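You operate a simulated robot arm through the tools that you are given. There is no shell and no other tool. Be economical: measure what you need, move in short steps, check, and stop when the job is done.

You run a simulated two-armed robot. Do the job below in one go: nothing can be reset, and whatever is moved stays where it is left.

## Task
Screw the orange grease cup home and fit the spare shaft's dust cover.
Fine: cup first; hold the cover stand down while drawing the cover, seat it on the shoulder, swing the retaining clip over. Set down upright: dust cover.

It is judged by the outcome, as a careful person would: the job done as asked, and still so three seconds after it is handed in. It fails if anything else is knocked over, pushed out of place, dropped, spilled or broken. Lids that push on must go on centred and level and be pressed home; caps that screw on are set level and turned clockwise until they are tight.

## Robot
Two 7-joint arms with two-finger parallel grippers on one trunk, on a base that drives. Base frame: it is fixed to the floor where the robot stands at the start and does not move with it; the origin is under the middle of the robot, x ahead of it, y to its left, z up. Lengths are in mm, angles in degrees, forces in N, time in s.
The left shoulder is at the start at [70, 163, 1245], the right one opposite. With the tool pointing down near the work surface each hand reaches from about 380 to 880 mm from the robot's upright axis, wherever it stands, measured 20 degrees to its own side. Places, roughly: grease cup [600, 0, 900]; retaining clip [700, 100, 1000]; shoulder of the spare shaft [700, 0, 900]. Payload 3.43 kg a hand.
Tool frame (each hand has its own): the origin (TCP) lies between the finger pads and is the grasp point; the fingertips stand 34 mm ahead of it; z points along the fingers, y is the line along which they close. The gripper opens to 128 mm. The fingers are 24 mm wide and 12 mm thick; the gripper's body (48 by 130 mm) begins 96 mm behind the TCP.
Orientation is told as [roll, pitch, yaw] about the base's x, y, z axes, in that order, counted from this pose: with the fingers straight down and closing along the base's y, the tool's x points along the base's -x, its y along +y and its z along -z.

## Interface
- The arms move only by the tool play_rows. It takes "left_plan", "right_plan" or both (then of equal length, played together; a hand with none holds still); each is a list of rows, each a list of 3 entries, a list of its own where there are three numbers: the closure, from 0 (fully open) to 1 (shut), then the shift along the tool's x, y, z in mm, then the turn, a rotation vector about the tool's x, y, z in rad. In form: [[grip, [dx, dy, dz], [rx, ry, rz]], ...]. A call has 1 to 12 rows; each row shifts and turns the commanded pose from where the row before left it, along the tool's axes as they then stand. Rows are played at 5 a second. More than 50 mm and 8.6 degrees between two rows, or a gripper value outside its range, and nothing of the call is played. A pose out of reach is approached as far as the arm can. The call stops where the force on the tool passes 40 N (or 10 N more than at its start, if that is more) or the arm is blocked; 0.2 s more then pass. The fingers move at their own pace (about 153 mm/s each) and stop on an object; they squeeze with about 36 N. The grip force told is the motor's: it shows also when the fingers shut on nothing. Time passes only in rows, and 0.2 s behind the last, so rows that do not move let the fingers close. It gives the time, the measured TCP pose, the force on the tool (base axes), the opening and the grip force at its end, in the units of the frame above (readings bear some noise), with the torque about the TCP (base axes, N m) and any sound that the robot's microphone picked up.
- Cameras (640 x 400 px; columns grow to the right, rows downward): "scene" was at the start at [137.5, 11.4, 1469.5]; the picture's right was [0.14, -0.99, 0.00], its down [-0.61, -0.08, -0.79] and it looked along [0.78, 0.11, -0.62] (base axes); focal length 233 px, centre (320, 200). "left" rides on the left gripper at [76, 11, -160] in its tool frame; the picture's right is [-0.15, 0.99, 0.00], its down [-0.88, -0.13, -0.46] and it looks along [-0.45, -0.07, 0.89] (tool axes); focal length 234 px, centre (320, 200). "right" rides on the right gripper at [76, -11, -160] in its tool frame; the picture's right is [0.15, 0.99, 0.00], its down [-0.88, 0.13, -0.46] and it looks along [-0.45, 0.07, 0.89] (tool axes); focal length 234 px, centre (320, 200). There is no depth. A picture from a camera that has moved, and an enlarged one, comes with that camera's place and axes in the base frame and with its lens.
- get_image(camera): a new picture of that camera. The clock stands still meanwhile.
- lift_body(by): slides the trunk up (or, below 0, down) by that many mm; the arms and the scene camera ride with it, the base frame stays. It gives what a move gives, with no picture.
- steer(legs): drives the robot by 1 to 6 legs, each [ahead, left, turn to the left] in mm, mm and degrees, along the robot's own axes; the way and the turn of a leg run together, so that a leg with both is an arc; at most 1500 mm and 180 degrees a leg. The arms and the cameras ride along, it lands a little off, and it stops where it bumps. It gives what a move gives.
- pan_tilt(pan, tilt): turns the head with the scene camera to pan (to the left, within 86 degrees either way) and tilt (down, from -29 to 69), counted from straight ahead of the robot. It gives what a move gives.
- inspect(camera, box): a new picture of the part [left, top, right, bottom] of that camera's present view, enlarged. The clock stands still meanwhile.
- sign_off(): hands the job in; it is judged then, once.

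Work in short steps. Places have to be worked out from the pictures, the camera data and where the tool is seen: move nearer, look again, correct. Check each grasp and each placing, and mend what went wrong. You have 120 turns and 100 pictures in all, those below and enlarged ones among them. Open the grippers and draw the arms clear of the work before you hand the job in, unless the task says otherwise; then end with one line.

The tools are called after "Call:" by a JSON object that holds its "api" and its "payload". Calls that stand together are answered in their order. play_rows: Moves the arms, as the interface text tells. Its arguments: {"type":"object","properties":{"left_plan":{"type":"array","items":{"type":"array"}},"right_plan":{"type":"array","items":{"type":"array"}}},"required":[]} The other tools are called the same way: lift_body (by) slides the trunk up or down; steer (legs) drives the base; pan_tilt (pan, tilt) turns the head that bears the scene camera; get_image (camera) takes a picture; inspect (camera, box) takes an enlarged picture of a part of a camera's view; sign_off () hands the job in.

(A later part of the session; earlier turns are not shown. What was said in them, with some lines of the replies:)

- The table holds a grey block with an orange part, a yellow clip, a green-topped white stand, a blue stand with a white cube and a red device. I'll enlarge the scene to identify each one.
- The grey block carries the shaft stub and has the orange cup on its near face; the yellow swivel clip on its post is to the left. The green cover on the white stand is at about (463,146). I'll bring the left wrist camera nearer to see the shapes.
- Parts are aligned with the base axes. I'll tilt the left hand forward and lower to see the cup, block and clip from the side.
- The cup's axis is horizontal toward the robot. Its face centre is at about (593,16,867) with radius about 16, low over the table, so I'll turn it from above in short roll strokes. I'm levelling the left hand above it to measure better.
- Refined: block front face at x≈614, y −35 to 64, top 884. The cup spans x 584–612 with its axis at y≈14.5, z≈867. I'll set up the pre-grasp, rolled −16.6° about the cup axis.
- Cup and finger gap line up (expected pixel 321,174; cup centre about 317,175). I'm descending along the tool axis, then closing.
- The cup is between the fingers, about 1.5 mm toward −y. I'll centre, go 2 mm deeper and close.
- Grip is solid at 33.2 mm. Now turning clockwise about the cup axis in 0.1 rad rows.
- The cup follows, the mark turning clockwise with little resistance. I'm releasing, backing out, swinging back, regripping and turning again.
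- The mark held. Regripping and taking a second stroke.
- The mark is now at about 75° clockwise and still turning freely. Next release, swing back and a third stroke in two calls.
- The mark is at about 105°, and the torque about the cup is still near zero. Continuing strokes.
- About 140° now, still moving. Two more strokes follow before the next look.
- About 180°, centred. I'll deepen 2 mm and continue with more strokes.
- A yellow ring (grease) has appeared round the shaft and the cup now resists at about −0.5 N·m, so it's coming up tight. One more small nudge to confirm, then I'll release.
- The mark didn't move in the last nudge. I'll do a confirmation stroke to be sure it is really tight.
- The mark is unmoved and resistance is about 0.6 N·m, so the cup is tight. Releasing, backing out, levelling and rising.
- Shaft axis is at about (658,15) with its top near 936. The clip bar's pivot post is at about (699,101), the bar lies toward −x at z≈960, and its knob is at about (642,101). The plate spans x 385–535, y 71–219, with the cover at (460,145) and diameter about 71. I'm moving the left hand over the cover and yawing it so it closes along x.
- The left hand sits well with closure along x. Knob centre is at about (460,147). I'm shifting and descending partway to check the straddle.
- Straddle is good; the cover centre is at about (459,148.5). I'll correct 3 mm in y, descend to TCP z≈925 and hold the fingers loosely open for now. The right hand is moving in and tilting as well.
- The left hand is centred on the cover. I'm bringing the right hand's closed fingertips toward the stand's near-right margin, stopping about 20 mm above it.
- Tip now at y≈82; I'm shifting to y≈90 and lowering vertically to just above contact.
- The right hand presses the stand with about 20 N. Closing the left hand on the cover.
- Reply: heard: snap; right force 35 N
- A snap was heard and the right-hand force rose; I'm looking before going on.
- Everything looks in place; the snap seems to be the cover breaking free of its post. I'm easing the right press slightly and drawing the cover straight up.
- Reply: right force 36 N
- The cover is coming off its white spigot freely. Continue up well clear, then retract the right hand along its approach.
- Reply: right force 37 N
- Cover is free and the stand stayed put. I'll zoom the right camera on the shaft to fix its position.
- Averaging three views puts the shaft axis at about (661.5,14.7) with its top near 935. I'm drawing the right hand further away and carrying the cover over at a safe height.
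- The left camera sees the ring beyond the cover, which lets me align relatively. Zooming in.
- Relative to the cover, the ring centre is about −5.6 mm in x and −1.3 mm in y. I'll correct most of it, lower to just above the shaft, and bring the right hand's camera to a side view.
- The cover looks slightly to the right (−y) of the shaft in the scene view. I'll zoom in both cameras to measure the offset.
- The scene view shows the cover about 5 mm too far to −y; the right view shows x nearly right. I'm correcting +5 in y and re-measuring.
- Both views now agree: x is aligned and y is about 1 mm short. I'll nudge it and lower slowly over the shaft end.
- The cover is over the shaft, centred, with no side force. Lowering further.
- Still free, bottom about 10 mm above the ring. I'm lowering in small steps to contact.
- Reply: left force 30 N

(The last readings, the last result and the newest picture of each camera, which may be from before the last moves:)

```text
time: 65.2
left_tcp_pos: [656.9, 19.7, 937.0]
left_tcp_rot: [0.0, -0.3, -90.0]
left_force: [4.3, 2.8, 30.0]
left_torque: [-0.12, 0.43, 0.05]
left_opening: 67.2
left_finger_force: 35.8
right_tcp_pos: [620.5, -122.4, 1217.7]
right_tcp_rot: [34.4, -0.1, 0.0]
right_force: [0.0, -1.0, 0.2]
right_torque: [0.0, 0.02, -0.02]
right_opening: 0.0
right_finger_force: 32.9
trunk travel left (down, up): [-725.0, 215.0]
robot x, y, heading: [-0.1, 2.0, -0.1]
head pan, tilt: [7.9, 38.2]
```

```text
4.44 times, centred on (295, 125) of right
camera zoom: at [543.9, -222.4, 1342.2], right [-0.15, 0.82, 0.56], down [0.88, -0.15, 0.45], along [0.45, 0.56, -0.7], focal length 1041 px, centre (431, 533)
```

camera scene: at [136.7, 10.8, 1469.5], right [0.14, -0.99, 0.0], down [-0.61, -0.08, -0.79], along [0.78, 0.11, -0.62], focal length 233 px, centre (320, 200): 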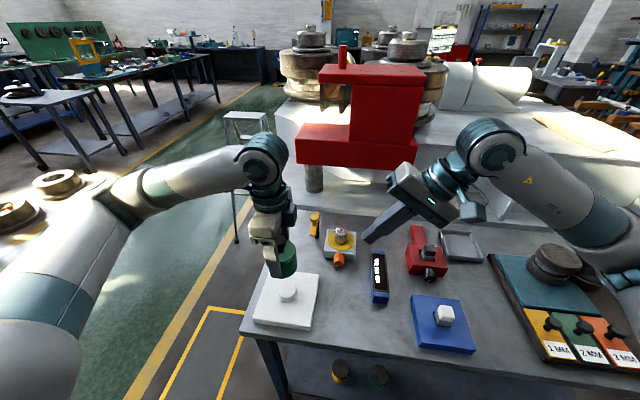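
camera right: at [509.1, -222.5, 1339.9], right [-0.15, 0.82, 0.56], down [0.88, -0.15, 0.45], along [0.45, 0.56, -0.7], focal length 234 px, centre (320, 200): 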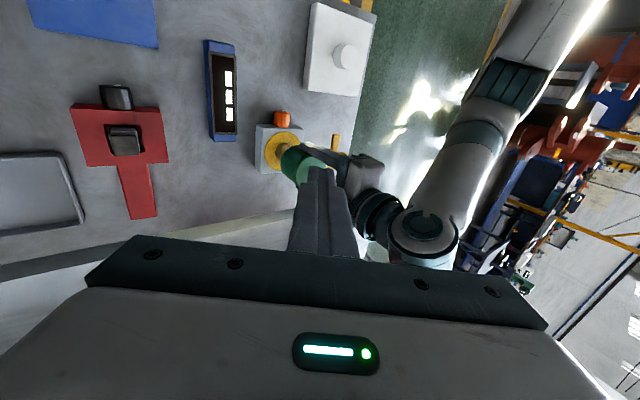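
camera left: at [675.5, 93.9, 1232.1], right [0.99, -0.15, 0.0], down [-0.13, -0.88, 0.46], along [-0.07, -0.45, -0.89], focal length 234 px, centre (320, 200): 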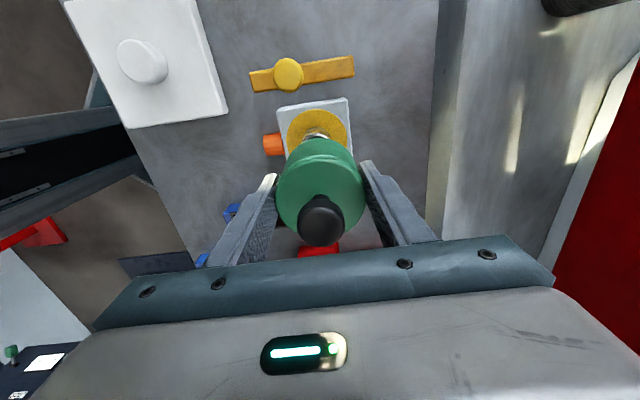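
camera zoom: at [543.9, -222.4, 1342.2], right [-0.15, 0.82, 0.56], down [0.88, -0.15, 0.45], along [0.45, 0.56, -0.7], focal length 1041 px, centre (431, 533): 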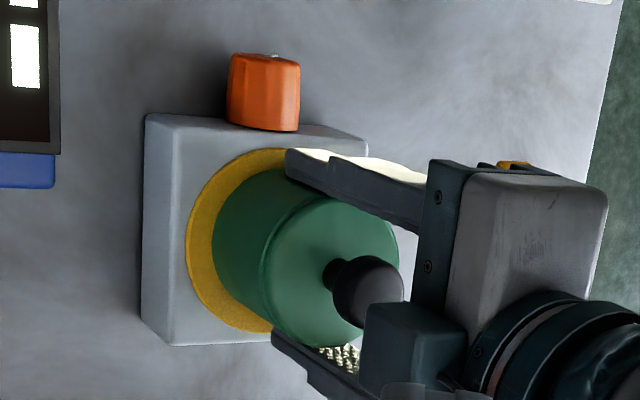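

Contact at 30 N near the expected seat height. I'll press a little more to make sure it goes home.

Call:
{"api": "play_rows", "payload": {"left_plan": [[0.6, [0, 0, 1.5], [0, 0, 0]], [0.6, [0, 0, 0], [0, 0, 0]]]}}

Call:
{"api": "inspect", "payload": {"camera": "scene", "box": [326, 204, 374, 254]}}

```text
time: 65.8
left_tcp_pos: [657.4, 19.3, 935.8]
left_tcp_rot: [0.2, -0.2, -90.0]
left_force: [7.0, 2.8, 36.3]
left_torque: [-0.21, 0.66, 0.01]
left_opening: 67.1
left_finger_force: 35.9
right_tcp_pos: [618.4, -123.3, 1217.9]
right_tcp_rot: [34.4, -0.1, 0.1]
right_force: [0.3, -0.1, -0.8]
right_torque: [0.03, 0.01, -0.02]
right_opening: 0.1
right_finger_force: 33.1
trunk travel left (down, up): [-725.0, 215.0]
robot x, y, heading: [4.8, 0.7, -0.3]
head pan, tilt: [7.9, 38.2]
```

```text
8.00 times, centred on (350, 229) of scene
camera zoom: at [134.0, 11.6, 1470.0], right [0.14, -0.99, 0.0], down [-0.61, -0.08, -0.79], along [0.78, 0.11, -0.62], focal length 1864 px, centre (80, -32)
```

zoom: 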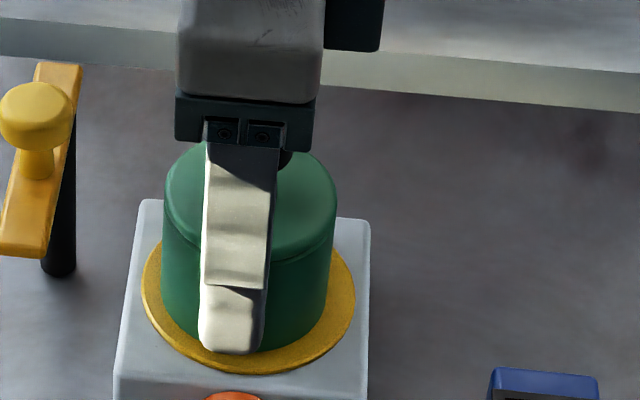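

It looks seated on the ring. I'll ease off, open, lift clear, then press down on the knob's centre to be sure.

Call:
{"api": "play_rows", "payload": {"left_plan": [[0.6, [0, 0, -1.5], [0, 0, 0]], [0.25, [0, 0, -0.5], [0, 0, 0]], [0.25, [0, 0, 0], [0, 0, 0]], [0.25, [0, 0, -15], [0, 0, 0]], [0.25, [0, 0, -25], [0, 0, 0]], [0.25, [0, 0, -40], [0, 0, 0]], [0.25, [0, 0, -40], [0, 0, 0]]]}}

Call:
{"api": "inspect", "payload": {"camera": "scene", "box": [316, 204, 364, 254]}}

Call:
{"api": "inspect", "payload": {"camera": "left", "box": [240, 60, 400, 250]}}

Call:
{"api": "inspect", "payload": {"camera": "right", "box": [245, 80, 345, 170]}}

```text
time: 67.4
left_tcp_pos: [658.0, 20.9, 1056.0]
left_tcp_rot: [-0.1, -0.2, -90.0]
left_force: [-0.3, 0.1, 0.2]
left_torque: [-0.02, -0.01, 0.0]
left_opening: 95.9
left_finger_force: 0.1
right_tcp_pos: [621.6, -122.7, 1215.9]
right_tcp_rot: [34.4, 0.0, 0.0]
right_force: [0.4, -0.2, 0.2]
right_torque: [0.0, 0.02, 0.0]
right_opening: 0.0
right_finger_force: 32.1
trunk travel left (down, up): [-725.0, 215.0]
robot x, y, heading: [1.5, 2.4, -0.2]
head pan, tilt: [7.9, 38.2]
```

```text
8.00 times, centred on (340, 229) of scene
camera zoom: at [137.0, 11.4, 1469.4], right [0.14, -0.99, 0.0], down [-0.61, -0.08, -0.79], along [0.78, 0.11, -0.62], focal length 1864 px, centre (160, -32)
```

zoom: 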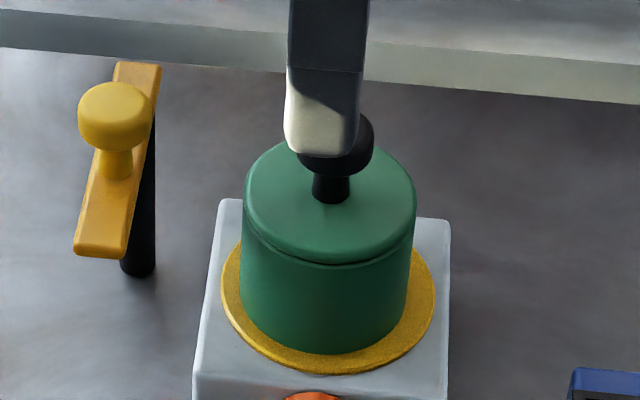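

```text
2.11 times, centred on (320, 155) of left
camera zoom: at [669.3, 97.9, 1218.0], right [0.99, -0.15, 0.0], down [-0.13, -0.88, 0.46], along [-0.07, -0.45, -0.89], focal length 493 px, centre (320, 295)
```

zoom: 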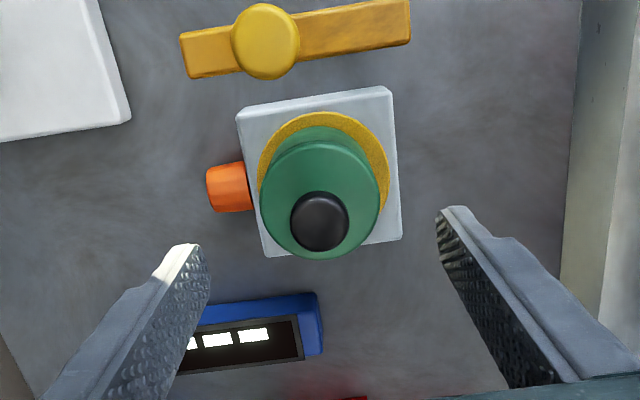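

```text
4.44 times, centred on (295, 125) of right
camera zoom: at [545.6, -222.5, 1341.2], right [-0.15, 0.82, 0.56], down [0.88, -0.15, 0.45], along [0.45, 0.56, -0.7], focal length 1041 px, centre (431, 533)
```

zoom: 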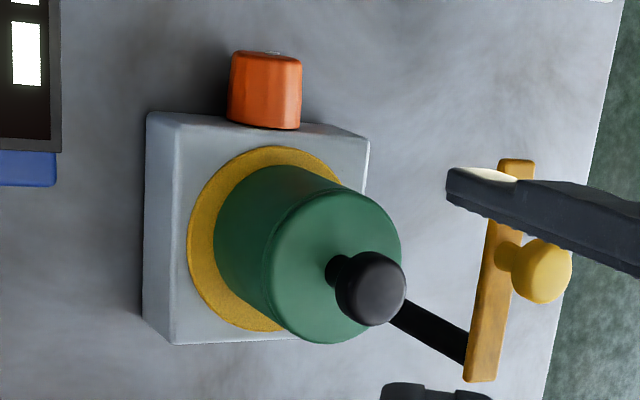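

The cover is level and down on the ring, but about 2 mm off-centre toward +y. I'll regrip, nudge −2 mm in y while watching the side force, and press again.

Call:
{"api": "play_rows", "payload": {"left_plan": [[0.25, [0, 0, 40], [0, 0, 0]], [0.25, [0, 0, 40], [0, 0, 0]], [0.25, [0, 0, 25], [0, 0, 0]], [0.25, [0, 0, 12], [0, 0, 0]], [0.6, [0, 0, 0], [0, 0, 0]], [0.6, [0, 0, 0], [0, 0, 0]], [0.6, [0, 0, 0], [0, 0, 0]]]}}

Call:
{"api": "play_rows", "payload": {"left_plan": [[0.6, [-1, 0, 0], [0, 0, 0]], [0.6, [-1, 0, 0], [0, 0, 0]], [0.6, [0, 0, 0], [0, 0, 0]]]}}

```text
time: 69.0
left_tcp_pos: [658.4, 20.3, 938.7]
left_tcp_rot: [-0.1, -0.2, -90.0]
left_force: [-0.5, -0.1, 0.1]
left_torque: [-0.01, -0.01, -0.01]
left_opening: 67.3
left_finger_force: 36.0
right_tcp_pos: [622.6, -122.5, 1216.0]
right_tcp_rot: [34.4, 0.0, 0.0]
right_force: [-0.4, -0.4, -0.1]
right_torque: [-0.01, 0.01, 0.01]
right_opening: 0.0
right_finger_force: 33.1
trunk travel left (down, up): [-725.0, 215.0]
robot x, y, heading: [3.2, -3.0, -0.1]
head pan, tilt: [7.9, 38.2]
```

```text
time: 69.8
left_tcp_pos: [659.4, 18.3, 939.2]
left_tcp_rot: [-0.1, -0.2, -90.0]
left_force: [0.1, 0.8, 0.1]
left_torque: [-0.02, 0.01, -0.02]
left_opening: 67.1
left_finger_force: 36.0
right_tcp_pos: [621.7, -123.0, 1215.9]
right_tcp_rot: [34.3, 0.1, 0.0]
right_force: [0.5, 0.7, -0.4]
right_torque: [0.02, -0.02, 0.02]
right_opening: 0.0
right_finger_force: 32.9
trunk travel left (down, up): [-725.0, 215.0]
robot x, y, heading: [-1.0, 3.5, -0.1]
head pan, tilt: [7.9, 38.2]
```

It slid with almost no force. Now pressing down in the gripped state.

Call:
{"api": "play_rows", "payload": {"left_plan": [[0.6, [0, 0, 1.5], [0, 0, 0]], [0.6, [0, 0, 1], [0, 0, 0]], [0.6, [0, 0, 1], [0, 0, 0]], [0.6, [0, 0, 1], [0, 0, 0]], [0.6, [0, 0, 1], [0, 0, 0]]]}}

Call:
{"api": "inspect", "payload": {"camera": "scene", "box": [316, 204, 364, 254]}}

Call:
{"api": "inspect", "payload": {"camera": "right", "box": [245, 80, 345, 170]}}

```text
time: 71.0
left_tcp_pos: [658.9, 17.2, 935.8]
left_tcp_rot: [0.3, -0.4, -90.0]
left_force: [10.1, 3.6, 34.0]
left_torque: [0.03, 0.48, -0.01]
left_opening: 67.2
left_finger_force: 35.9
right_tcp_pos: [620.2, -121.6, 1217.8]
right_tcp_rot: [34.5, -0.1, 0.1]
right_force: [-0.3, 0.0, -0.9]
right_torque: [-0.01, 0.01, -0.04]
right_opening: 0.1
right_finger_force: 33.2
trunk travel left (down, up): [-725.0, 215.0]
robot x, y, heading: [0.1, 0.0, 0.0]
head pan, tilt: [7.9, 38.2]
```

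```text
8.00 times, centred on (340, 229) of scene
camera zoom: at [135.3, 11.8, 1470.1], right [0.14, -0.99, 0.0], down [-0.61, -0.08, -0.79], along [0.78, 0.11, -0.62], focal length 1864 px, centre (160, -32)
```

zoom: 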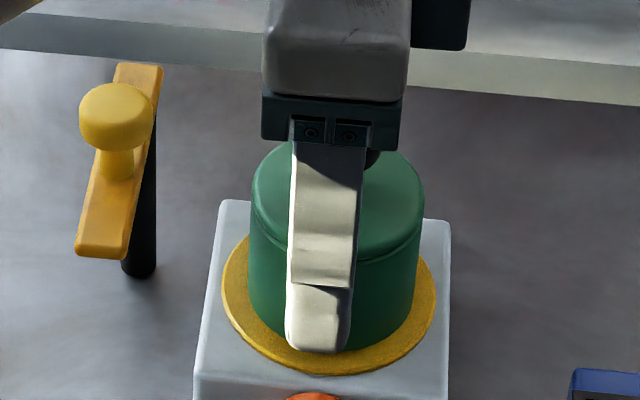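

```text
4.44 times, centred on (295, 125) of right
camera zoom: at [544.1, -222.1, 1342.4], right [-0.15, 0.82, 0.56], down [0.88, -0.15, 0.45], along [0.45, 0.56, -0.7], focal length 1041 px, centre (431, 533)
```

zoom: 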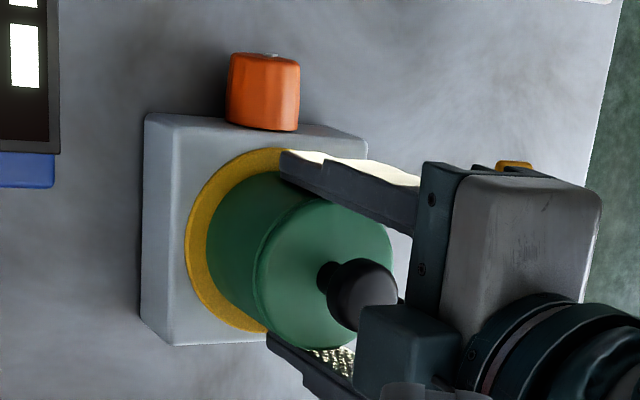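

Centring is now within about 1 mm. I'm easing off, releasing and lifting clear to check.

Call:
{"api": "play_rows", "payload": {"left_plan": [[0.6, [0, 0, -2.5], [0, 0, 0]], [0.6, [0, 0, -1.5], [0, 0, 0]], [0.25, [0, 0, 0], [0, 0, 0]], [0.25, [0, 0, 0], [0, 0, 0]], [0.25, [0, 0, -15], [0, 0, 0]], [0.25, [0, 0, -25], [0, 0, 0]], [0.25, [0, 0, -40], [0, 0, 0]], [0.25, [0, 0, -40], [0, 0, 0]]]}}

Call:
{"api": "inspect", "payload": {"camera": "scene", "box": [316, 204, 364, 254]}}

Call:
{"api": "inspect", "payload": {"camera": "right", "box": [245, 80, 345, 170]}}

```text
time: 72.8
left_tcp_pos: [659.4, 17.7, 1055.2]
left_tcp_rot: [0.0, -0.2, -90.1]
left_force: [1.2, -0.5, 0.8]
left_torque: [-0.01, -0.02, 0.0]
left_opening: 96.0
left_finger_force: 0.1
right_tcp_pos: [621.5, -122.6, 1216.5]
right_tcp_rot: [34.4, 0.1, -0.1]
right_force: [-0.7, -0.7, -0.3]
right_torque: [-0.02, -0.04, -0.02]
right_opening: 0.0
right_finger_force: 32.8
trunk travel left (down, up): [-725.0, 215.0]
robot x, y, heading: [1.8, 1.5, 0.2]
head pan, tilt: [7.9, 38.2]
```

```text
8.00 times, centred on (340, 229) of scene
camera zoom: at [136.9, 11.1, 1469.4], right [0.14, -0.99, 0.0], down [-0.61, -0.08, -0.79], along [0.78, 0.11, -0.62], focal length 1864 px, centre (160, -32)
```

zoom: 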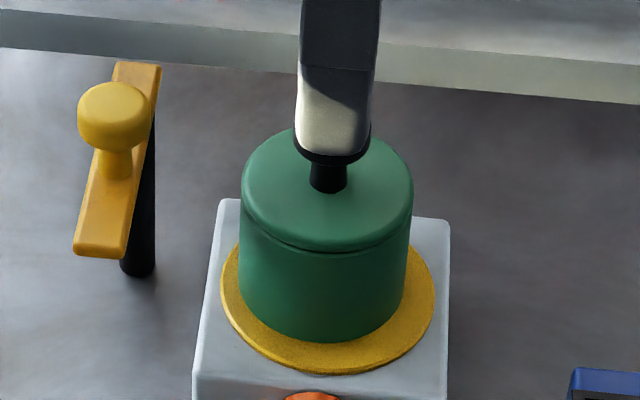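

```text
4.44 times, centred on (295, 125) of right
camera zoom: at [545.5, -222.8, 1341.1], right [-0.15, 0.82, 0.56], down [0.88, -0.15, 0.45], along [0.45, 0.56, -0.7], focal length 1041 px, centre (431, 533)
```

zoom: 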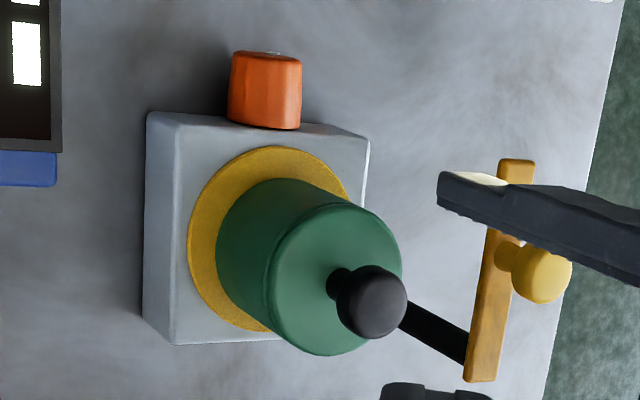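

The cover shifted several mm in +x on release, so the bore is loose around the shaft. I need a low side view to see how it really sits, so I'm bringing the right camera down and tilting it.

Call:
{"api": "play_rows", "payload": {"right_plan": [[1, [5, -25.4, 37.1], [0, 0, 0]], [1, [5, -25.4, 37.1], [0, 0, 0]], [1, [5, -25.4, 37.1], [0, 0, 0]], [1, [4, -25.4, 37.1], [0, 0, 0]], [1, [4, -25.4, 37.1], [0, 0, 0]], [1, [0, 0, 0], [-0.1245, 0, 0]], [1, [0, 0, 0], [-0.1245, 0, 0]], [1, [0, 0, 0], [-0.1245, 0, 0]], [1, [0, 0, 0], [-0.1245, 0, 0]], [1, [0, 0, 0], [-0.1245, 0, 0]]], "left_plan": [[0.25, [0, 0, -10], [0, 0, 0]], [0.25, [0, 0, -20], [0, 0, 0]], [0.25, [0, 0, -20], [0, 0, 0]], [0.25, [0, 0, 0], [0, 0, 0]], [0.25, [0, 0, 0], [0, 0, 0]], [0.25, [0, 0, 0], [0, 0, 0]], [0.25, [0, 0, 0], [0, 0, 0]], [0.25, [0, 0, 0], [0, 0, 0]], [0.25, [0, 0, 0], [0, 0, 0]], [0.25, [0, 0, 0], [0, 0, 0]]]}}

Call:
{"api": "get_image", "payload": {"camera": "right"}}

```text
time: 75.0
left_tcp_pos: [659.1, 17.0, 1108.0]
left_tcp_rot: [-0.1, -0.3, -90.0]
left_force: [0.5, 0.2, 0.4]
left_torque: [-0.02, 0.02, -0.01]
left_opening: 95.8
left_finger_force: 0.0
right_tcp_pos: [600.7, -122.5, 991.3]
right_tcp_rot: [70.2, 0.0, 0.0]
right_force: [0.2, 0.4, -1.2]
right_torque: [0.0, -0.03, 0.0]
right_opening: 0.0
right_finger_force: 33.2
trunk travel left (down, up): [-725.0, 215.0]
robot x, y, heading: [3.9, 5.1, -0.1]
head pan, tilt: [7.9, 38.2]
```

```text
28 pictures are left
camera right: at [525.3, -277.1, 1034.6], right [-0.15, 0.34, 0.93], down [0.88, -0.38, 0.28], along [0.45, 0.86, -0.24], focal length 234 px, centre (320, 200)
```

right: 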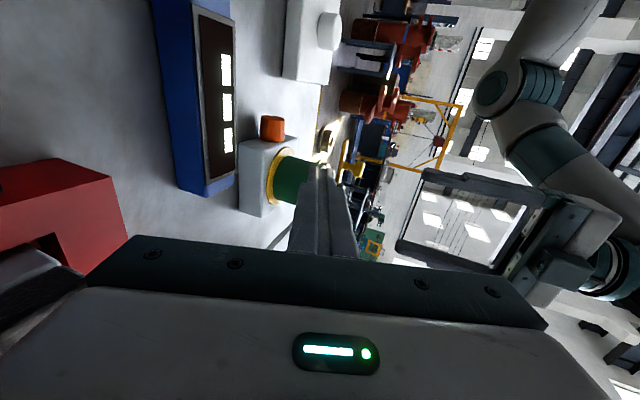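

Call:
{"api": "inspect", "payload": {"camera": "right", "box": [235, 110, 335, 225]}}

```text
3.48 times, centred on (285, 168) of right
camera zoom: at [525.3, -277.1, 1034.6], right [-0.15, 0.34, 0.93], down [0.88, -0.38, 0.28], along [0.45, 0.86, -0.24], focal length 814 px, centre (442, 313)
```

zoom: 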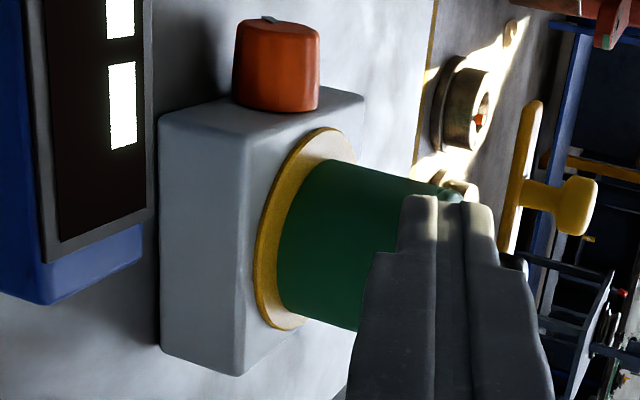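

The side view shows the cover level and flush on the yellow shoulder ring, but about 5 mm off in +x. I'll go back down, close gently to centre it in x, nudge −2.5 mm in y, and look before releasing slowly.

Call:
{"api": "play_rows", "payload": {"left_plan": [[0.2, [0, 0, 45], [0, 0, 0]], [0.2, [0, 0, 45], [0, 0, 0]], [0.2, [0, 0, 45], [0, 0, 0]], [0.2, [0, 0, 32], [0, 0, 0]], [0.3, [0, 0, 0], [0, 0, 0]], [0.4, [0, 0, 0], [0, 0, 0]], [0.45, [0, 0, 0], [0, 0, 0]], [0.6, [0, 0, 0], [0, 0, 0]], [0.6, [0, 0, 0], [0, 0, 0]], [0.6, [-1.25, 0, 0], [0, 0, 0]], [0.6, [-1.25, 0, 0], [0, 0, 0]], [0.6, [0, 0, 0], [0, 0, 0]]]}}

Call:
{"api": "inspect", "payload": {"camera": "scene", "box": [316, 204, 364, 254]}}

Call:
{"api": "inspect", "payload": {"camera": "right", "box": [235, 110, 335, 225]}}

```text
time: 77.6
left_tcp_pos: [657.3, 16.0, 941.0]
left_tcp_rot: [0.0, -0.2, -90.0]
left_force: [1.7, 1.6, 6.0]
left_torque: [0.17, -0.15, 0.06]
left_opening: 67.1
left_finger_force: 36.1
right_tcp_pos: [601.2, -123.2, 992.4]
right_tcp_rot: [70.2, 0.0, 0.0]
right_force: [-0.6, -0.1, -0.9]
right_torque: [0.0, 0.04, -0.02]
right_opening: 0.0
right_finger_force: 32.9
trunk travel left (down, up): [-725.0, 215.0]
robot x, y, heading: [-2.0, -2.4, 0.2]
head pan, tilt: [7.9, 38.2]
```

```text
8.00 times, centred on (340, 229) of scene
camera zoom: at [137.0, 11.5, 1469.6], right [0.14, -0.99, 0.0], down [-0.61, -0.08, -0.79], along [0.78, 0.11, -0.62], focal length 1864 px, centre (160, -32)
```

zoom: 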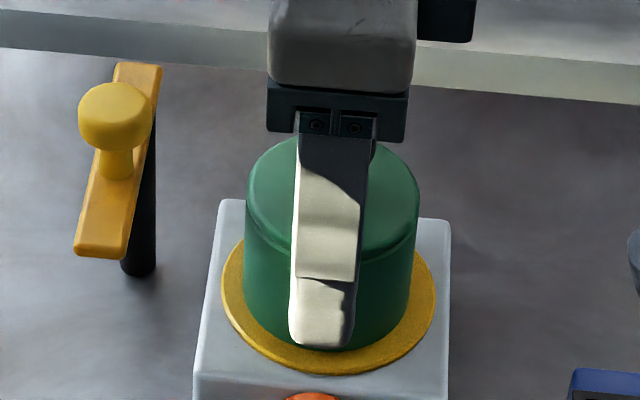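

```text
3.48 times, centred on (285, 168) of right
camera zoom: at [524.8, -276.7, 1035.2], right [-0.15, 0.34, 0.93], down [0.88, -0.38, 0.28], along [0.45, 0.86, -0.24], focal length 814 px, centre (442, 313)
```

zoom: 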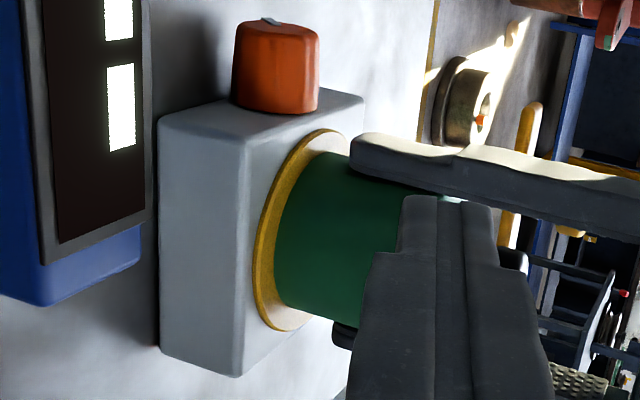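

Centred in y; x is about 2 mm too far. I'll nudge −2 in x and press down moderately.

Call:
{"api": "play_rows", "payload": {"left_plan": [[0.6, [0, -1, 0], [0, 0, 0]], [0.6, [0, -1, 0], [0, 0, 0]], [0.6, [0, 0, 1], [0, 0, 0]], [0.6, [0, 0, 1], [0, 0, 0]], [0.6, [0, 0, 1], [0, 0, 0]], [0.6, [0, 0, 1], [0, 0, 0]]]}}

```text
time: 79.0
left_tcp_pos: [655.8, 14.8, 939.1]
left_tcp_rot: [0.2, -0.2, -90.0]
left_force: [10.7, 1.5, 30.1]
left_torque: [-0.09, 0.09, 0.1]
left_opening: 67.3
left_finger_force: 36.3
right_tcp_pos: [599.6, -123.1, 993.7]
right_tcp_rot: [70.2, -0.1, 0.0]
right_force: [-0.1, 0.5, 0.1]
right_torque: [-0.02, -0.01, 0.02]
right_opening: 0.0
right_finger_force: 33.3
trunk travel left (down, up): [-725.0, 215.0]
robot x, y, heading: [1.9, 2.4, 0.1]
head pan, tilt: [7.9, 38.2]
```

Pressed to 30 N. I'm unloading nearly fully and opening the fingers slowly.

Call:
{"api": "play_rows", "payload": {"left_plan": [[0.6, [0, 0, -1.5], [0, 0, 0]], [0.6, [0, 0, -1.5], [0, 0, 0]], [0.48, [0, 0, 0], [0, 0, 0]], [0.47, [0, 0, 0], [0, 0, 0]], [0.46, [0, 0, 0], [0, 0, 0]], [0.45, [0, 0, 0], [0, 0, 0]], [0.43, [0, 0, 0], [0, 0, 0]], [0.38, [0, 0, 0], [0, 0, 0]], [0.3, [0, 0, 0], [0, 0, 0]]]}}

Call:
{"api": "inspect", "payload": {"camera": "scene", "box": [316, 204, 364, 254]}}

Call:
{"api": "inspect", "payload": {"camera": "right", "box": [235, 110, 335, 225]}}

```text
time: 81.0
left_tcp_pos: [656.6, 14.8, 939.2]
left_tcp_rot: [-0.1, -0.3, -90.0]
left_force: [-0.6, 0.1, 0.9]
left_torque: [-0.02, -0.03, 0.0]
left_opening: 89.6
left_finger_force: 0.0
right_tcp_pos: [601.8, -123.2, 992.8]
right_tcp_rot: [70.1, 0.0, 0.1]
right_force: [0.3, -0.3, 0.2]
right_torque: [0.03, 0.06, 0.01]
right_opening: 0.0
right_finger_force: 32.9
trunk travel left (down, up): [-725.0, 215.0]
robot x, y, heading: [1.3, 1.1, 0.1]
head pan, tilt: [7.9, 38.2]
```

```text
8.00 times, centred on (340, 229) of scene
camera zoom: at [137.5, 11.3, 1469.5], right [0.14, -0.99, 0.0], down [-0.61, -0.08, -0.79], along [0.78, 0.11, -0.62], focal length 1864 px, centre (160, -32)
```

zoom: 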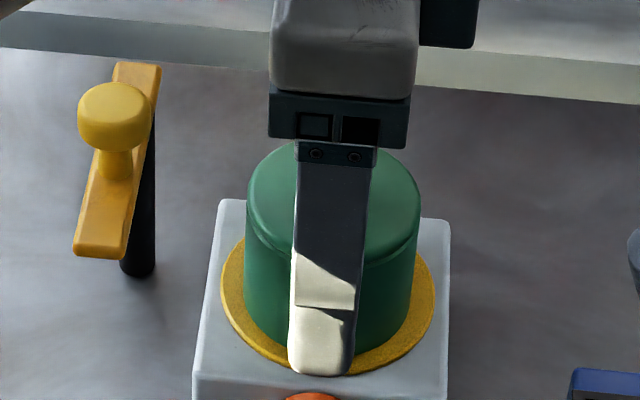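

```text
3.48 times, centred on (285, 168) of right
camera zoom: at [525.2, -276.9, 1034.9], right [-0.15, 0.34, 0.93], down [0.88, -0.38, 0.28], along [0.45, 0.86, -0.24], focal length 814 px, centre (442, 313)
```

zoom: 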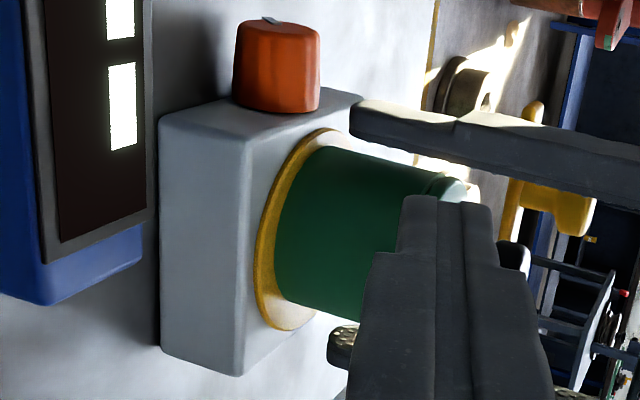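

The cover is now centred on the ring in both views and released without shifting. I'm lifting the left hand straight up and moving it over the clip knob.

Call:
{"api": "play_rows", "payload": {"left_plan": [[0.3, [0, 0, -15], [0, 0, 0]], [0.3, [0, 0, -25], [0, 0, 0]], [0.3, [0, 0, -40], [0, 0, 0]], [0.3, [0, 0, -45], [0, 0, 0]], [0.3, [0, 0, -20], [0, 0, 0]], [0.3, [40, -8, 0], [0, 0, 0]], [0.3, [46, -8, 0], [0, 0, 0]], [0.3, [0, 0, 0], [0, 0, 0]]]}}

Call:
{"api": "inspect", "payload": {"camera": "scene", "box": [280, 190, 370, 270]}}

Call:
{"api": "get_image", "payload": {"camera": "left"}}

```text
time: 82.8
left_tcp_pos: [642.1, 100.4, 1084.3]
left_tcp_rot: [-0.1, -0.1, -90.1]
left_force: [0.6, -0.3, 0.5]
left_torque: [0.04, -0.02, -0.01]
left_opening: 89.7
left_finger_force: 0.0
right_tcp_pos: [602.4, -124.3, 991.2]
right_tcp_rot: [70.2, 0.1, 0.0]
right_force: [-0.4, 0.5, 0.4]
right_torque: [0.03, 0.0, 0.0]
right_opening: 0.0
right_finger_force: 33.5
trunk travel left (down, up): [-725.0, 215.0]
robot x, y, heading: [1.8, -4.7, 0.1]
head pan, tilt: [7.9, 38.2]
```

```text
5.00 times, centred on (325, 230) of scene
camera zoom: at [138.0, 9.3, 1469.4], right [0.14, -0.99, 0.0], down [-0.61, -0.08, -0.79], along [0.78, 0.11, -0.62], focal length 1165 px, centre (295, 50)
```

zoom: 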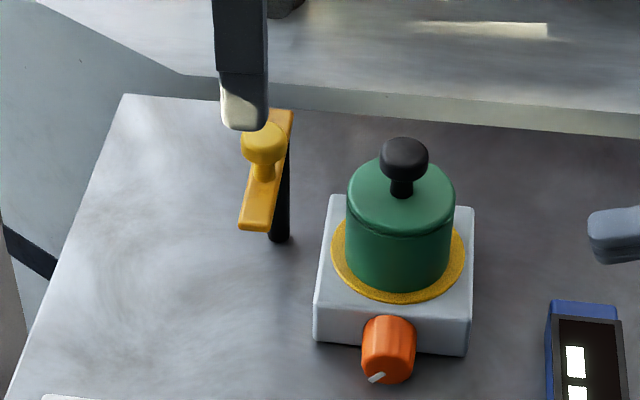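

```text
21 pictures are left
camera left: at [654.1, 176.3, 1246.5], right [0.99, -0.15, 0.0], down [-0.13, -0.88, 0.46], along [-0.07, -0.45, -0.89], focal length 234 px, centre (320, 200)
```

left: 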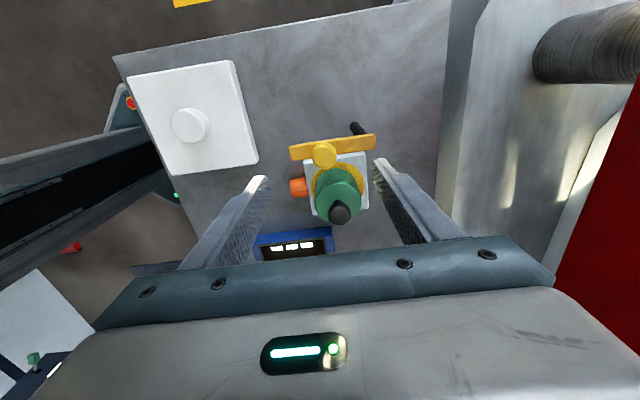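

Cover remains centred. The clip knob head is at about (646,101,995). I'm lowering the left hand round it.

Call:
{"api": "play_rows", "payload": {"left_plan": [[0.5, [1, 4, 20], [0, 0, 0]], [0.5, [0, 0, 25], [0, 0, 0]], [0.5, [0, 0, 20], [0, 0, 0]], [0.5, [0, 0, 12], [0, 0, 0]]]}}

Call:
{"api": "inspect", "payload": {"camera": "scene", "box": [280, 190, 370, 270]}}

Call:
{"api": "get_image", "payload": {"camera": "left"}}

```text
time: 83.8
left_tcp_pos: [645.2, 100.7, 1004.9]
left_tcp_rot: [-0.1, -0.3, -90.0]
left_force: [0.5, 0.3, -0.9]
left_torque: [-0.01, 0.02, 0.03]
left_opening: 64.3
left_finger_force: 0.0
right_tcp_pos: [601.6, -123.0, 991.6]
right_tcp_rot: [70.1, -0.1, 0.1]
right_force: [0.0, -0.3, 0.3]
right_torque: [0.0, -0.01, -0.02]
right_opening: 0.1
right_finger_force: 33.0
trunk travel left (down, up): [-725.0, 215.0]
robot x, y, heading: [-1.8, 1.9, 0.3]
head pan, tilt: [7.9, 38.2]
```

```text
5.00 times, centred on (325, 230) of scene
camera zoom: at [137.8, 11.2, 1469.4], right [0.14, -0.99, 0.0], down [-0.61, -0.08, -0.79], along [0.78, 0.11, -0.62], focal length 1165 px, centre (295, 50)
```

zoom: 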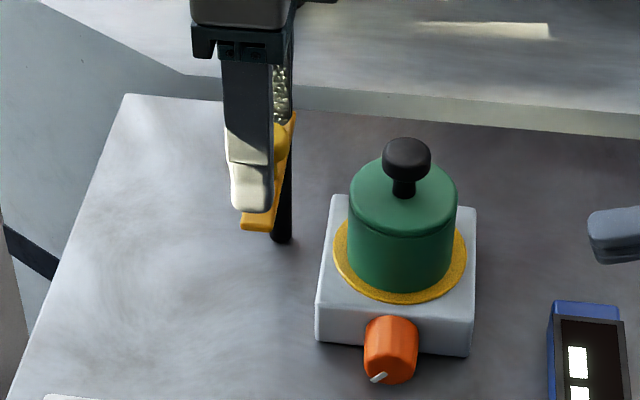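

```text
19 pictures are left
camera left: at [656.7, 178.5, 1168.1], right [0.99, -0.15, 0.0], down [-0.13, -0.88, 0.46], along [-0.07, -0.45, -0.89], focal length 234 px, centre (320, 200)
```

left: 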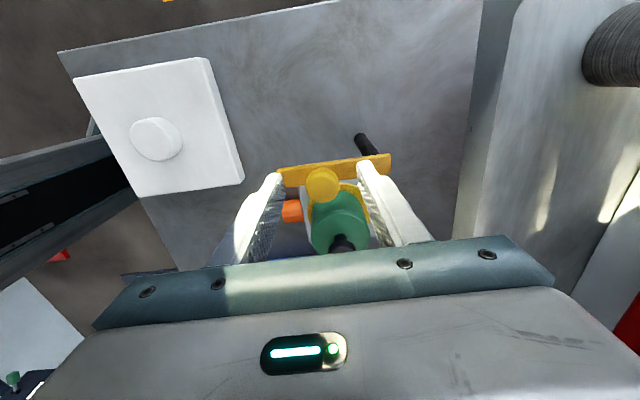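

The knob sits between the fingers. Closing on it.

Call:
{"api": "play_rows", "payload": {"left_plan": [[0.65, [2, 0, 0], [0, 0, 0]], [0.75, [0, 0, 0], [0, 0, 0]], [0.95, [0, 0, 0], [0, 0, 0]], [0.95, [0, 0, 0], [0, 0, 0]]]}}

```text
time: 84.8
left_tcp_pos: [646.2, 104.9, 1006.8]
left_tcp_rot: [0.0, -0.2, -89.8]
left_force: [11.9, -0.1, 3.7]
left_torque: [0.09, -0.39, 0.06]
left_opening: 26.9
left_finger_force: 44.5
right_tcp_pos: [602.4, -123.0, 990.8]
right_tcp_rot: [70.1, 0.1, -0.1]
right_force: [-0.7, 0.9, 0.5]
right_torque: [0.03, 0.03, 0.0]
right_opening: 0.0
right_finger_force: 33.0
trunk travel left (down, up): [-725.0, 215.0]
robot x, y, heading: [-0.0, 2.8, 0.0]
head pan, tilt: [7.9, 38.2]
```

Gripped at 27 mm, and the x force shows the knob is about 2 mm further in +x. Relaxing that and starting the arc.

Call:
{"api": "play_rows", "payload": {"left_plan": [[0.95, [0, 1.5, 0], [0, 0, 0]], [0.95, [-4, 0.2, 0], [0, 0, 0]], [0.95, [-4, 0.4, 0], [0, 0, 0]], [0.95, [-4, 0.8, 0], [0, 0, 0]], [0.95, [-3.8, 1.1, 0], [0, 0, 0]]]}}

Call:
{"api": "inspect", "payload": {"camera": "scene", "box": [280, 190, 370, 270]}}

```text
time: 86.0
left_tcp_pos: [646.9, 88.7, 1006.5]
left_tcp_rot: [-0.1, -0.1, -90.0]
left_force: [3.8, 8.4, 0.4]
left_torque: [1.14, -0.13, 0.34]
left_opening: 27.6
left_finger_force: 45.1
right_tcp_pos: [601.3, -122.3, 991.3]
right_tcp_rot: [70.1, 0.1, 0.0]
right_force: [-0.4, 0.2, -0.7]
right_torque: [0.01, 0.01, -0.01]
right_opening: 0.1
right_finger_force: 32.8
trunk travel left (down, up): [-725.0, 215.0]
robot x, y, heading: [-0.3, 0.8, 0.2]
head pan, tilt: [7.9, 38.2]
```

```text
5.00 times, centred on (325, 230) of scene
camera zoom: at [138.0, 12.6, 1469.4], right [0.14, -0.99, 0.0], down [-0.61, -0.09, -0.79], along [0.78, 0.11, -0.62], focal length 1165 px, centre (295, 50)
```

zoom: 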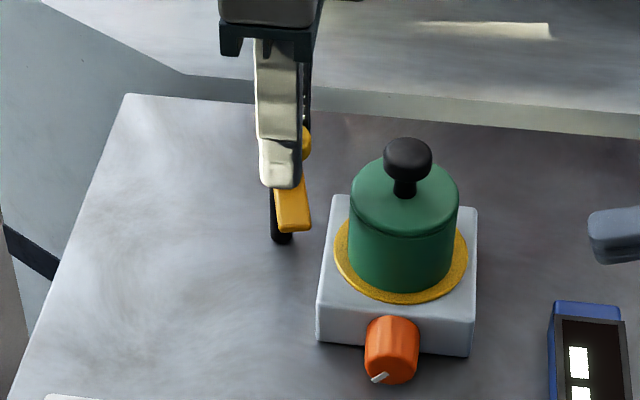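

The bar swings freely with the post steady. Continuing the arc, watching the force as it nears the cover.

Call:
{"api": "play_rows", "payload": {"left_plan": [[0.95, [-3.7, 1.5, 0], [0, 0, 0]], [0.95, [-3.6, 1.8, 0], [0, 0, 0]], [0.95, [-3.4, 2.1, 0], [0, 0, 0]], [0.95, [-3.2, 2.3, 0], [0, 0, 0]]]}}

Call:
{"api": "inspect", "payload": {"camera": "scene", "box": [280, 190, 370, 270]}}

```text
time: 87.0
left_tcp_pos: [652.1, 74.6, 1006.0]
left_tcp_rot: [-0.2, -0.2, -90.1]
left_force: [-23.1, 2.9, -2.8]
left_torque: [-0.64, 0.25, 0.63]
left_opening: 27.4
left_finger_force: 45.1
right_tcp_pos: [598.3, -122.6, 992.4]
right_tcp_rot: [69.9, -0.1, 0.1]
right_force: [-0.2, -0.4, -1.1]
right_torque: [-0.03, -0.01, 0.0]
right_opening: 0.0
right_finger_force: 33.4
trunk travel left (down, up): [-725.0, 215.0]
robot x, y, heading: [-1.1, 2.2, -0.1]
head pan, tilt: [7.9, 38.2]
```

```text
5.00 times, centred on (325, 230) of scene
camera zoom: at [133.7, 11.9, 1469.7], right [0.14, -0.99, 0.0], down [-0.61, -0.09, -0.79], along [0.78, 0.11, -0.62], focal length 1165 px, centre (295, 50)
```

zoom: 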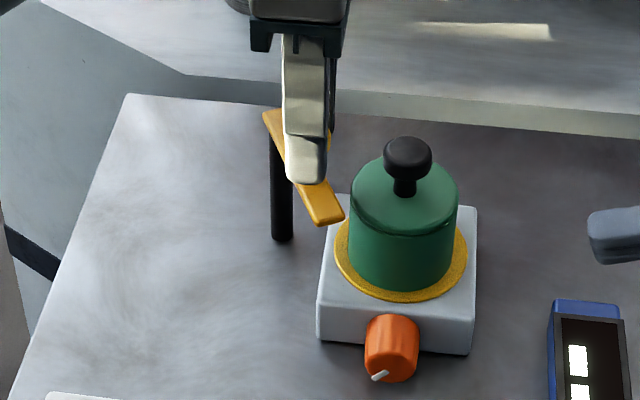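

The −23 N x force shows my arc radius is too short. I'm refitting with r≈54.5 about (698,100) and continuing.

Call:
{"api": "play_rows", "payload": {"left_plan": [[0.95, [-1, -1.5, 0], [0, 0, 0]], [0.95, [-2.7, 0, 0], [0, 0, 0]], [0.95, [-2.6, 0, 0], [0, 0, 0]], [0.95, [-3, 2.3, 0], [0, 0, 0]], [0.95, [-2.9, 2.6, 0], [0, 0, 0]]]}}

Call:
{"api": "inspect", "payload": {"camera": "scene", "box": [280, 190, 370, 270]}}

```text
time: 88.2
left_tcp_pos: [659.5, 61.7, 1006.0]
left_tcp_rot: [0.0, -0.3, -90.0]
left_force: [-11.0, 2.0, -7.3]
left_torque: [0.1, 0.15, 0.43]
left_opening: 27.4
left_finger_force: 45.1
right_tcp_pos: [600.6, -123.3, 991.9]
right_tcp_rot: [70.1, 0.0, 0.1]
right_force: [-1.1, 0.3, 0.1]
right_torque: [-0.02, 0.08, 0.0]
right_opening: 0.0
right_finger_force: 32.7
trunk travel left (down, up): [-725.0, 215.0]
robot x, y, heading: [-3.5, 2.6, 0.3]
head pan, tilt: [7.9, 38.2]
```

```text
5.00 times, centred on (325, 230) of scene
camera zoom: at [136.7, 11.7, 1469.6], right [0.14, -0.99, 0.0], down [-0.61, -0.08, -0.79], along [0.78, 0.11, -0.62], focal length 1165 px, centre (295, 50)
```

zoom: 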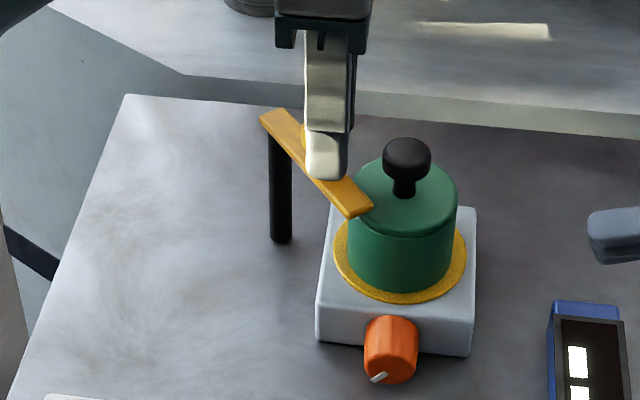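

The bar now passes over the cover's rim without touching. Continuing toward the knob neck.

Call:
{"api": "play_rows", "payload": {"left_plan": [[0.95, [-2.6, 1.8, 0], [0, 0, 0]], [0.95, [-2.5, 2.6, 0], [0, 0, 0]], [0.95, [-1.8, 2, 0], [0, 0, 0]]]}}

Call:
{"api": "inspect", "payload": {"camera": "scene", "box": [300, 200, 360, 250]}}

```text
time: 89.0
left_tcp_pos: [664.0, 56.9, 1006.7]
left_tcp_rot: [-0.1, -0.1, -90.2]
left_force: [-16.7, 0.2, -9.4]
left_torque: [-0.43, 0.13, -0.28]
left_opening: 27.2
left_finger_force: 45.2
right_tcp_pos: [600.0, -122.4, 991.2]
right_tcp_rot: [70.0, -0.1, 0.0]
right_force: [-0.5, 0.5, -0.1]
right_torque: [0.01, 0.0, 0.03]
right_opening: 0.0
right_finger_force: 33.1
trunk travel left (down, up): [-725.0, 215.0]
robot x, y, heading: [-1.1, -0.6, -0.0]
head pan, tilt: [7.9, 38.2]
```

```text
8.00 times, centred on (330, 225) of scene
camera zoom: at [135.9, 11.3, 1469.6], right [0.14, -0.99, 0.0], down [-0.61, -0.08, -0.79], along [0.78, 0.11, -0.62], focal length 1864 px, centre (240, 0)
```

zoom: 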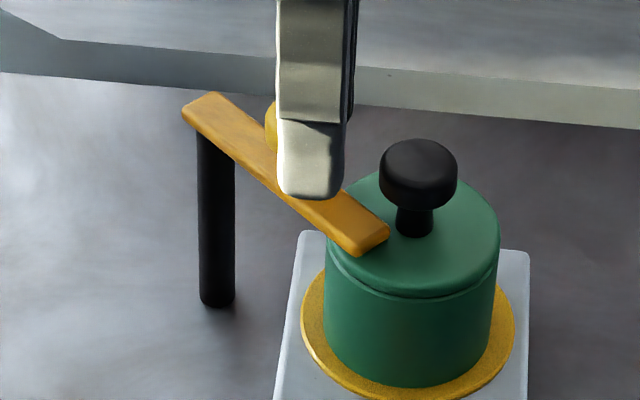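

The bar overlies the cover; the end is still short of the neck. A bit more swing to bring it fully over.

Call:
{"api": "play_rows", "payload": {"left_plan": [[0.95, [-2.4, 1.2, 0], [0, 0, 0]], [0.95, [-2.2, 2.4, 0], [0, 0, 0]], [0.95, [0, 0, 0], [0, 0, 0]]]}}

Call:
{"api": "inspect", "payload": {"camera": "scene", "box": [300, 200, 360, 250]}}

```text
time: 89.7
left_tcp_pos: [665.8, 55.4, 1007.1]
left_tcp_rot: [-0.5, 0.0, -90.0]
left_force: [-14.3, 6.0, 7.5]
left_torque: [-0.35, 0.68, -0.44]
left_opening: 27.4
left_finger_force: 44.6
right_tcp_pos: [598.9, -121.0, 992.5]
right_tcp_rot: [70.0, -0.1, 0.2]
right_force: [-0.6, 0.3, -0.5]
right_torque: [0.03, 0.05, 0.03]
right_opening: 0.0
right_finger_force: 32.8
trunk travel left (down, up): [-725.0, 215.0]
robot x, y, heading: [-4.5, -0.4, -0.1]
head pan, tilt: [7.9, 38.2]
stopped in row 3 (left hand): the force on the tool passed its limit (the readings are from after the stop); the commanded pose is now the measured one
```

```text
8.00 times, centred on (330, 225) of scene
camera zoom: at [133.7, 12.8, 1470.2], right [0.14, -0.99, 0.0], down [-0.61, -0.09, -0.79], along [0.78, 0.11, -0.62], focal length 1864 px, centre (240, 0)
```

zoom: 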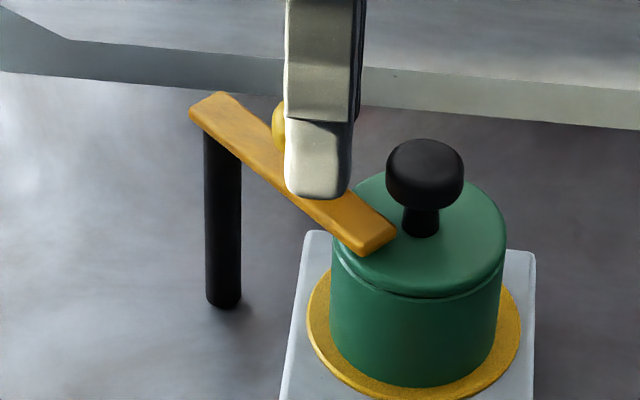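

The bar reached its stop and the cover stayed centred. I'm releasing the knob and lifting clear.

Call:
{"api": "play_rows", "payload": {"left_plan": [[0.76, [0, 0, 0], [0, 0, 0]], [0.7, [0, 0, 0], [0, 0, 0]], [0.6, [0, 0, 0], [0, 0, 0]], [0.5, [0, 0, -10], [0, 0, 0]], [0.5, [0, 0, -25], [0, 0, 0]], [0.4, [0, 0, -45], [0, 0, 0]], [0.3, [0, 0, -45], [0, 0, 0]], [0.2, [40, -15, -20], [0, 0, 0]], [0, [40, -20, 0], [0, 0, 0]]]}}

Call:
{"api": "inspect", "payload": {"camera": "scene", "box": [300, 200, 360, 250]}}

Call:
{"api": "inspect", "payload": {"camera": "right", "box": [235, 110, 335, 225]}}

Call:
{"api": "get_image", "payload": {"camera": "left"}}

```text
time: 91.7
left_tcp_pos: [632.1, 135.1, 1149.5]
left_tcp_rot: [-0.3, -0.2, -90.0]
left_force: [-0.4, 0.4, -0.5]
left_torque: [-0.06, -0.03, 0.0]
left_opening: 128.3
left_finger_force: 0.0
right_tcp_pos: [600.3, -120.0, 991.2]
right_tcp_rot: [70.0, 0.1, 0.1]
right_force: [-0.1, 1.4, -0.1]
right_torque: [-0.01, -0.05, 0.01]
right_opening: 0.1
right_finger_force: 32.8
trunk travel left (down, up): [-725.0, 215.0]
robot x, y, heading: [-3.5, -2.0, 0.0]
head pan, tilt: [7.9, 38.2]
```

```text
8.00 times, centred on (330, 225) of scene
camera zoom: at [136.2, 14.1, 1469.5], right [0.14, -0.99, 0.0], down [-0.61, -0.09, -0.79], along [0.78, 0.11, -0.62], focal length 1864 px, centre (240, 0)
```

zoom: 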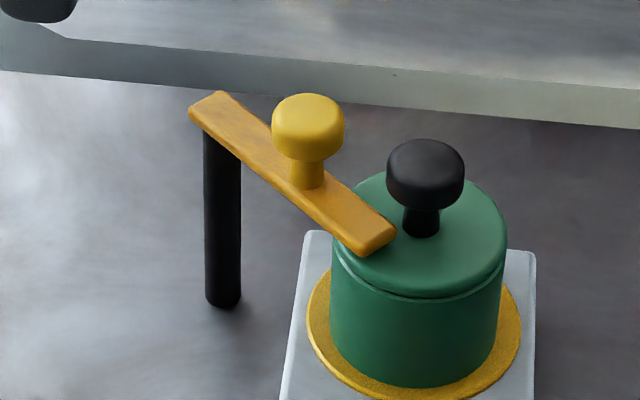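

```text
3.48 times, centred on (285, 168) of right
camera zoom: at [524.4, -274.4, 1035.7], right [-0.15, 0.34, 0.93], down [0.88, -0.38, 0.28], along [0.45, 0.86, -0.24], focal length 814 px, centre (442, 313)
```

zoom: 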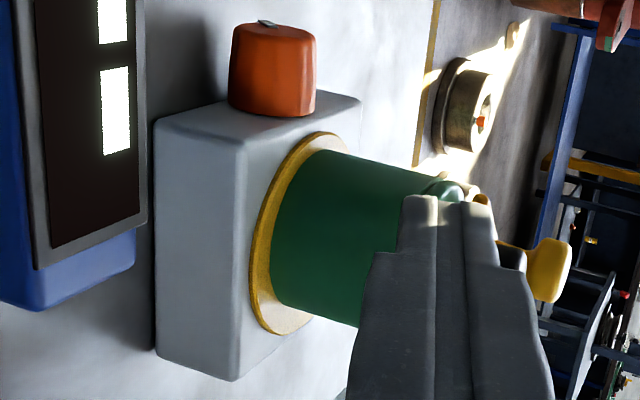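

```text
11 pictures are left
camera left: at [645.1, 211.1, 1310.8], right [0.99, -0.15, -0.01], down [-0.13, -0.88, 0.46], along [-0.07, -0.45, -0.89], focal length 234 px, centre (320, 200)
```

left: 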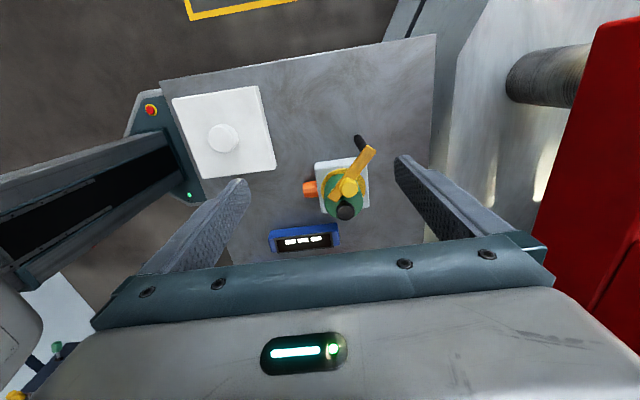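

Call:
{"api": "inspect", "payload": {"camera": "left", "box": [290, 125, 400, 235]}}

```text
3.64 times, centred on (345, 180) of left
camera zoom: at [645.1, 211.1, 1310.8], right [0.99, -0.15, -0.01], down [-0.13, -0.88, 0.46], along [-0.07, -0.45, -0.89], focal length 852 px, centre (229, 273)
```

zoom: 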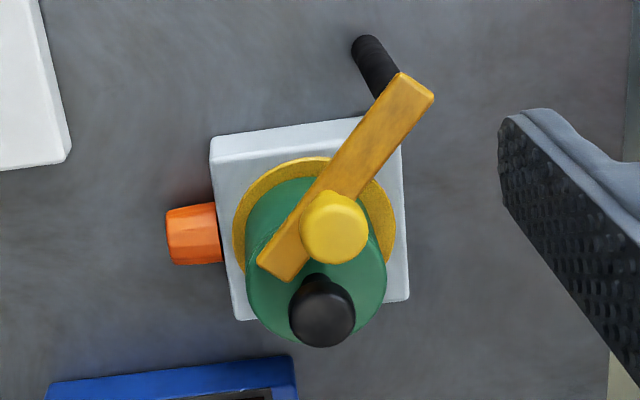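

The clip lies across the cover against its stop and the cover is centred and level. I'm withdrawing both arms and opening the right gripper.

Call:
{"api": "play_rows", "payload": {"right_plan": [[1, [0, 42, -15.3], [0, 0, 0]], [1, [0, 42, -15.3], [0, 0, 0]], [1, [0, 42, -15.3], [0, 0, 0]], [1, [20, 0, -40], [0, 0, 0]], [0.5, [20, 0, -40], [0, 0, 0]], [0, [20, 0, 0], [0, 0, 0]], [0, [0, 0, 0], [0, 0, 0]]], "left_plan": [[0, [10, -20, -30], [0, 0, 0]], [0, [20, -30, -30], [0, 0, 0]], [0, [20, -30, -30], [0, 0, 0]], [0, [20, -30, -10], [0, 0, 0]], [0, [20, -20, 0], [0, 0, 0]], [0, [0, 0, 0], [0, 0, 0]], [0, [0, 0, 0], [0, 0, 0]]]}}

Call:
{"api": "get_image", "payload": {"camera": "scene"}}

Call:
{"api": "inspect", "payload": {"camera": "scene", "box": [230, 200, 390, 340]}}

```text
time: 93.3
left_tcp_pos: [504.9, 223.1, 1253.5]
left_tcp_rot: [-0.4, 0.0, -89.9]
left_force: [-0.1, -0.2, -0.3]
left_torque: [-0.04, 0.02, -0.02]
left_opening: 128.0
left_finger_force: 0.0
right_tcp_pos: [540.7, -197.5, 1153.8]
right_tcp_rot: [70.0, 0.0, 0.0]
right_force: [0.4, -1.0, -0.8]
right_torque: [-0.01, 0.06, -0.01]
right_opening: 128.0
right_finger_force: 0.1
trunk travel left (down, up): [-725.0, 215.0]
robot x, y, heading: [2.0, 1.8, 0.0]
head pan, tilt: [7.9, 38.2]
```

```text
9 pictures are left
camera scene: at [137.0, 11.7, 1469.5], right [0.14, -0.99, 0.0], down [-0.61, -0.09, -0.79], along [0.78, 0.11, -0.62], focal length 233 px, centre (320, 200)
```

scene: 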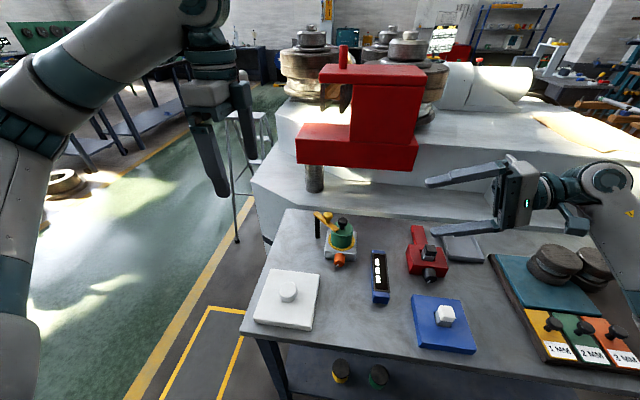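

```text
2.86 times, centred on (310, 270) of scene
camera zoom: at [137.0, 11.7, 1469.5], right [0.14, -0.99, 0.0], down [-0.61, -0.09, -0.79], along [0.78, 0.11, -0.62], focal length 666 px, centre (349, 0)
```

zoom: 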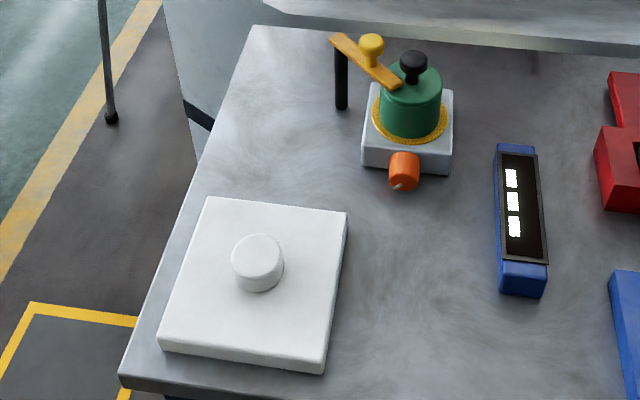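

The cup is tight, the cover is seated level and centred, and the clip is over it. The stand and everything else are where they were, and both arms are clear with grippers open. Handing in.

Call:
{"api": "sign_off", "payload": {}}

```text
The job is handed in.
```

The grease cup is screwed tight. The dust cover was drawn with its stand held down, seated upright, level and centred on the shoulder. The retaining clip is swung over the cover to its stop, and both arms are clear.
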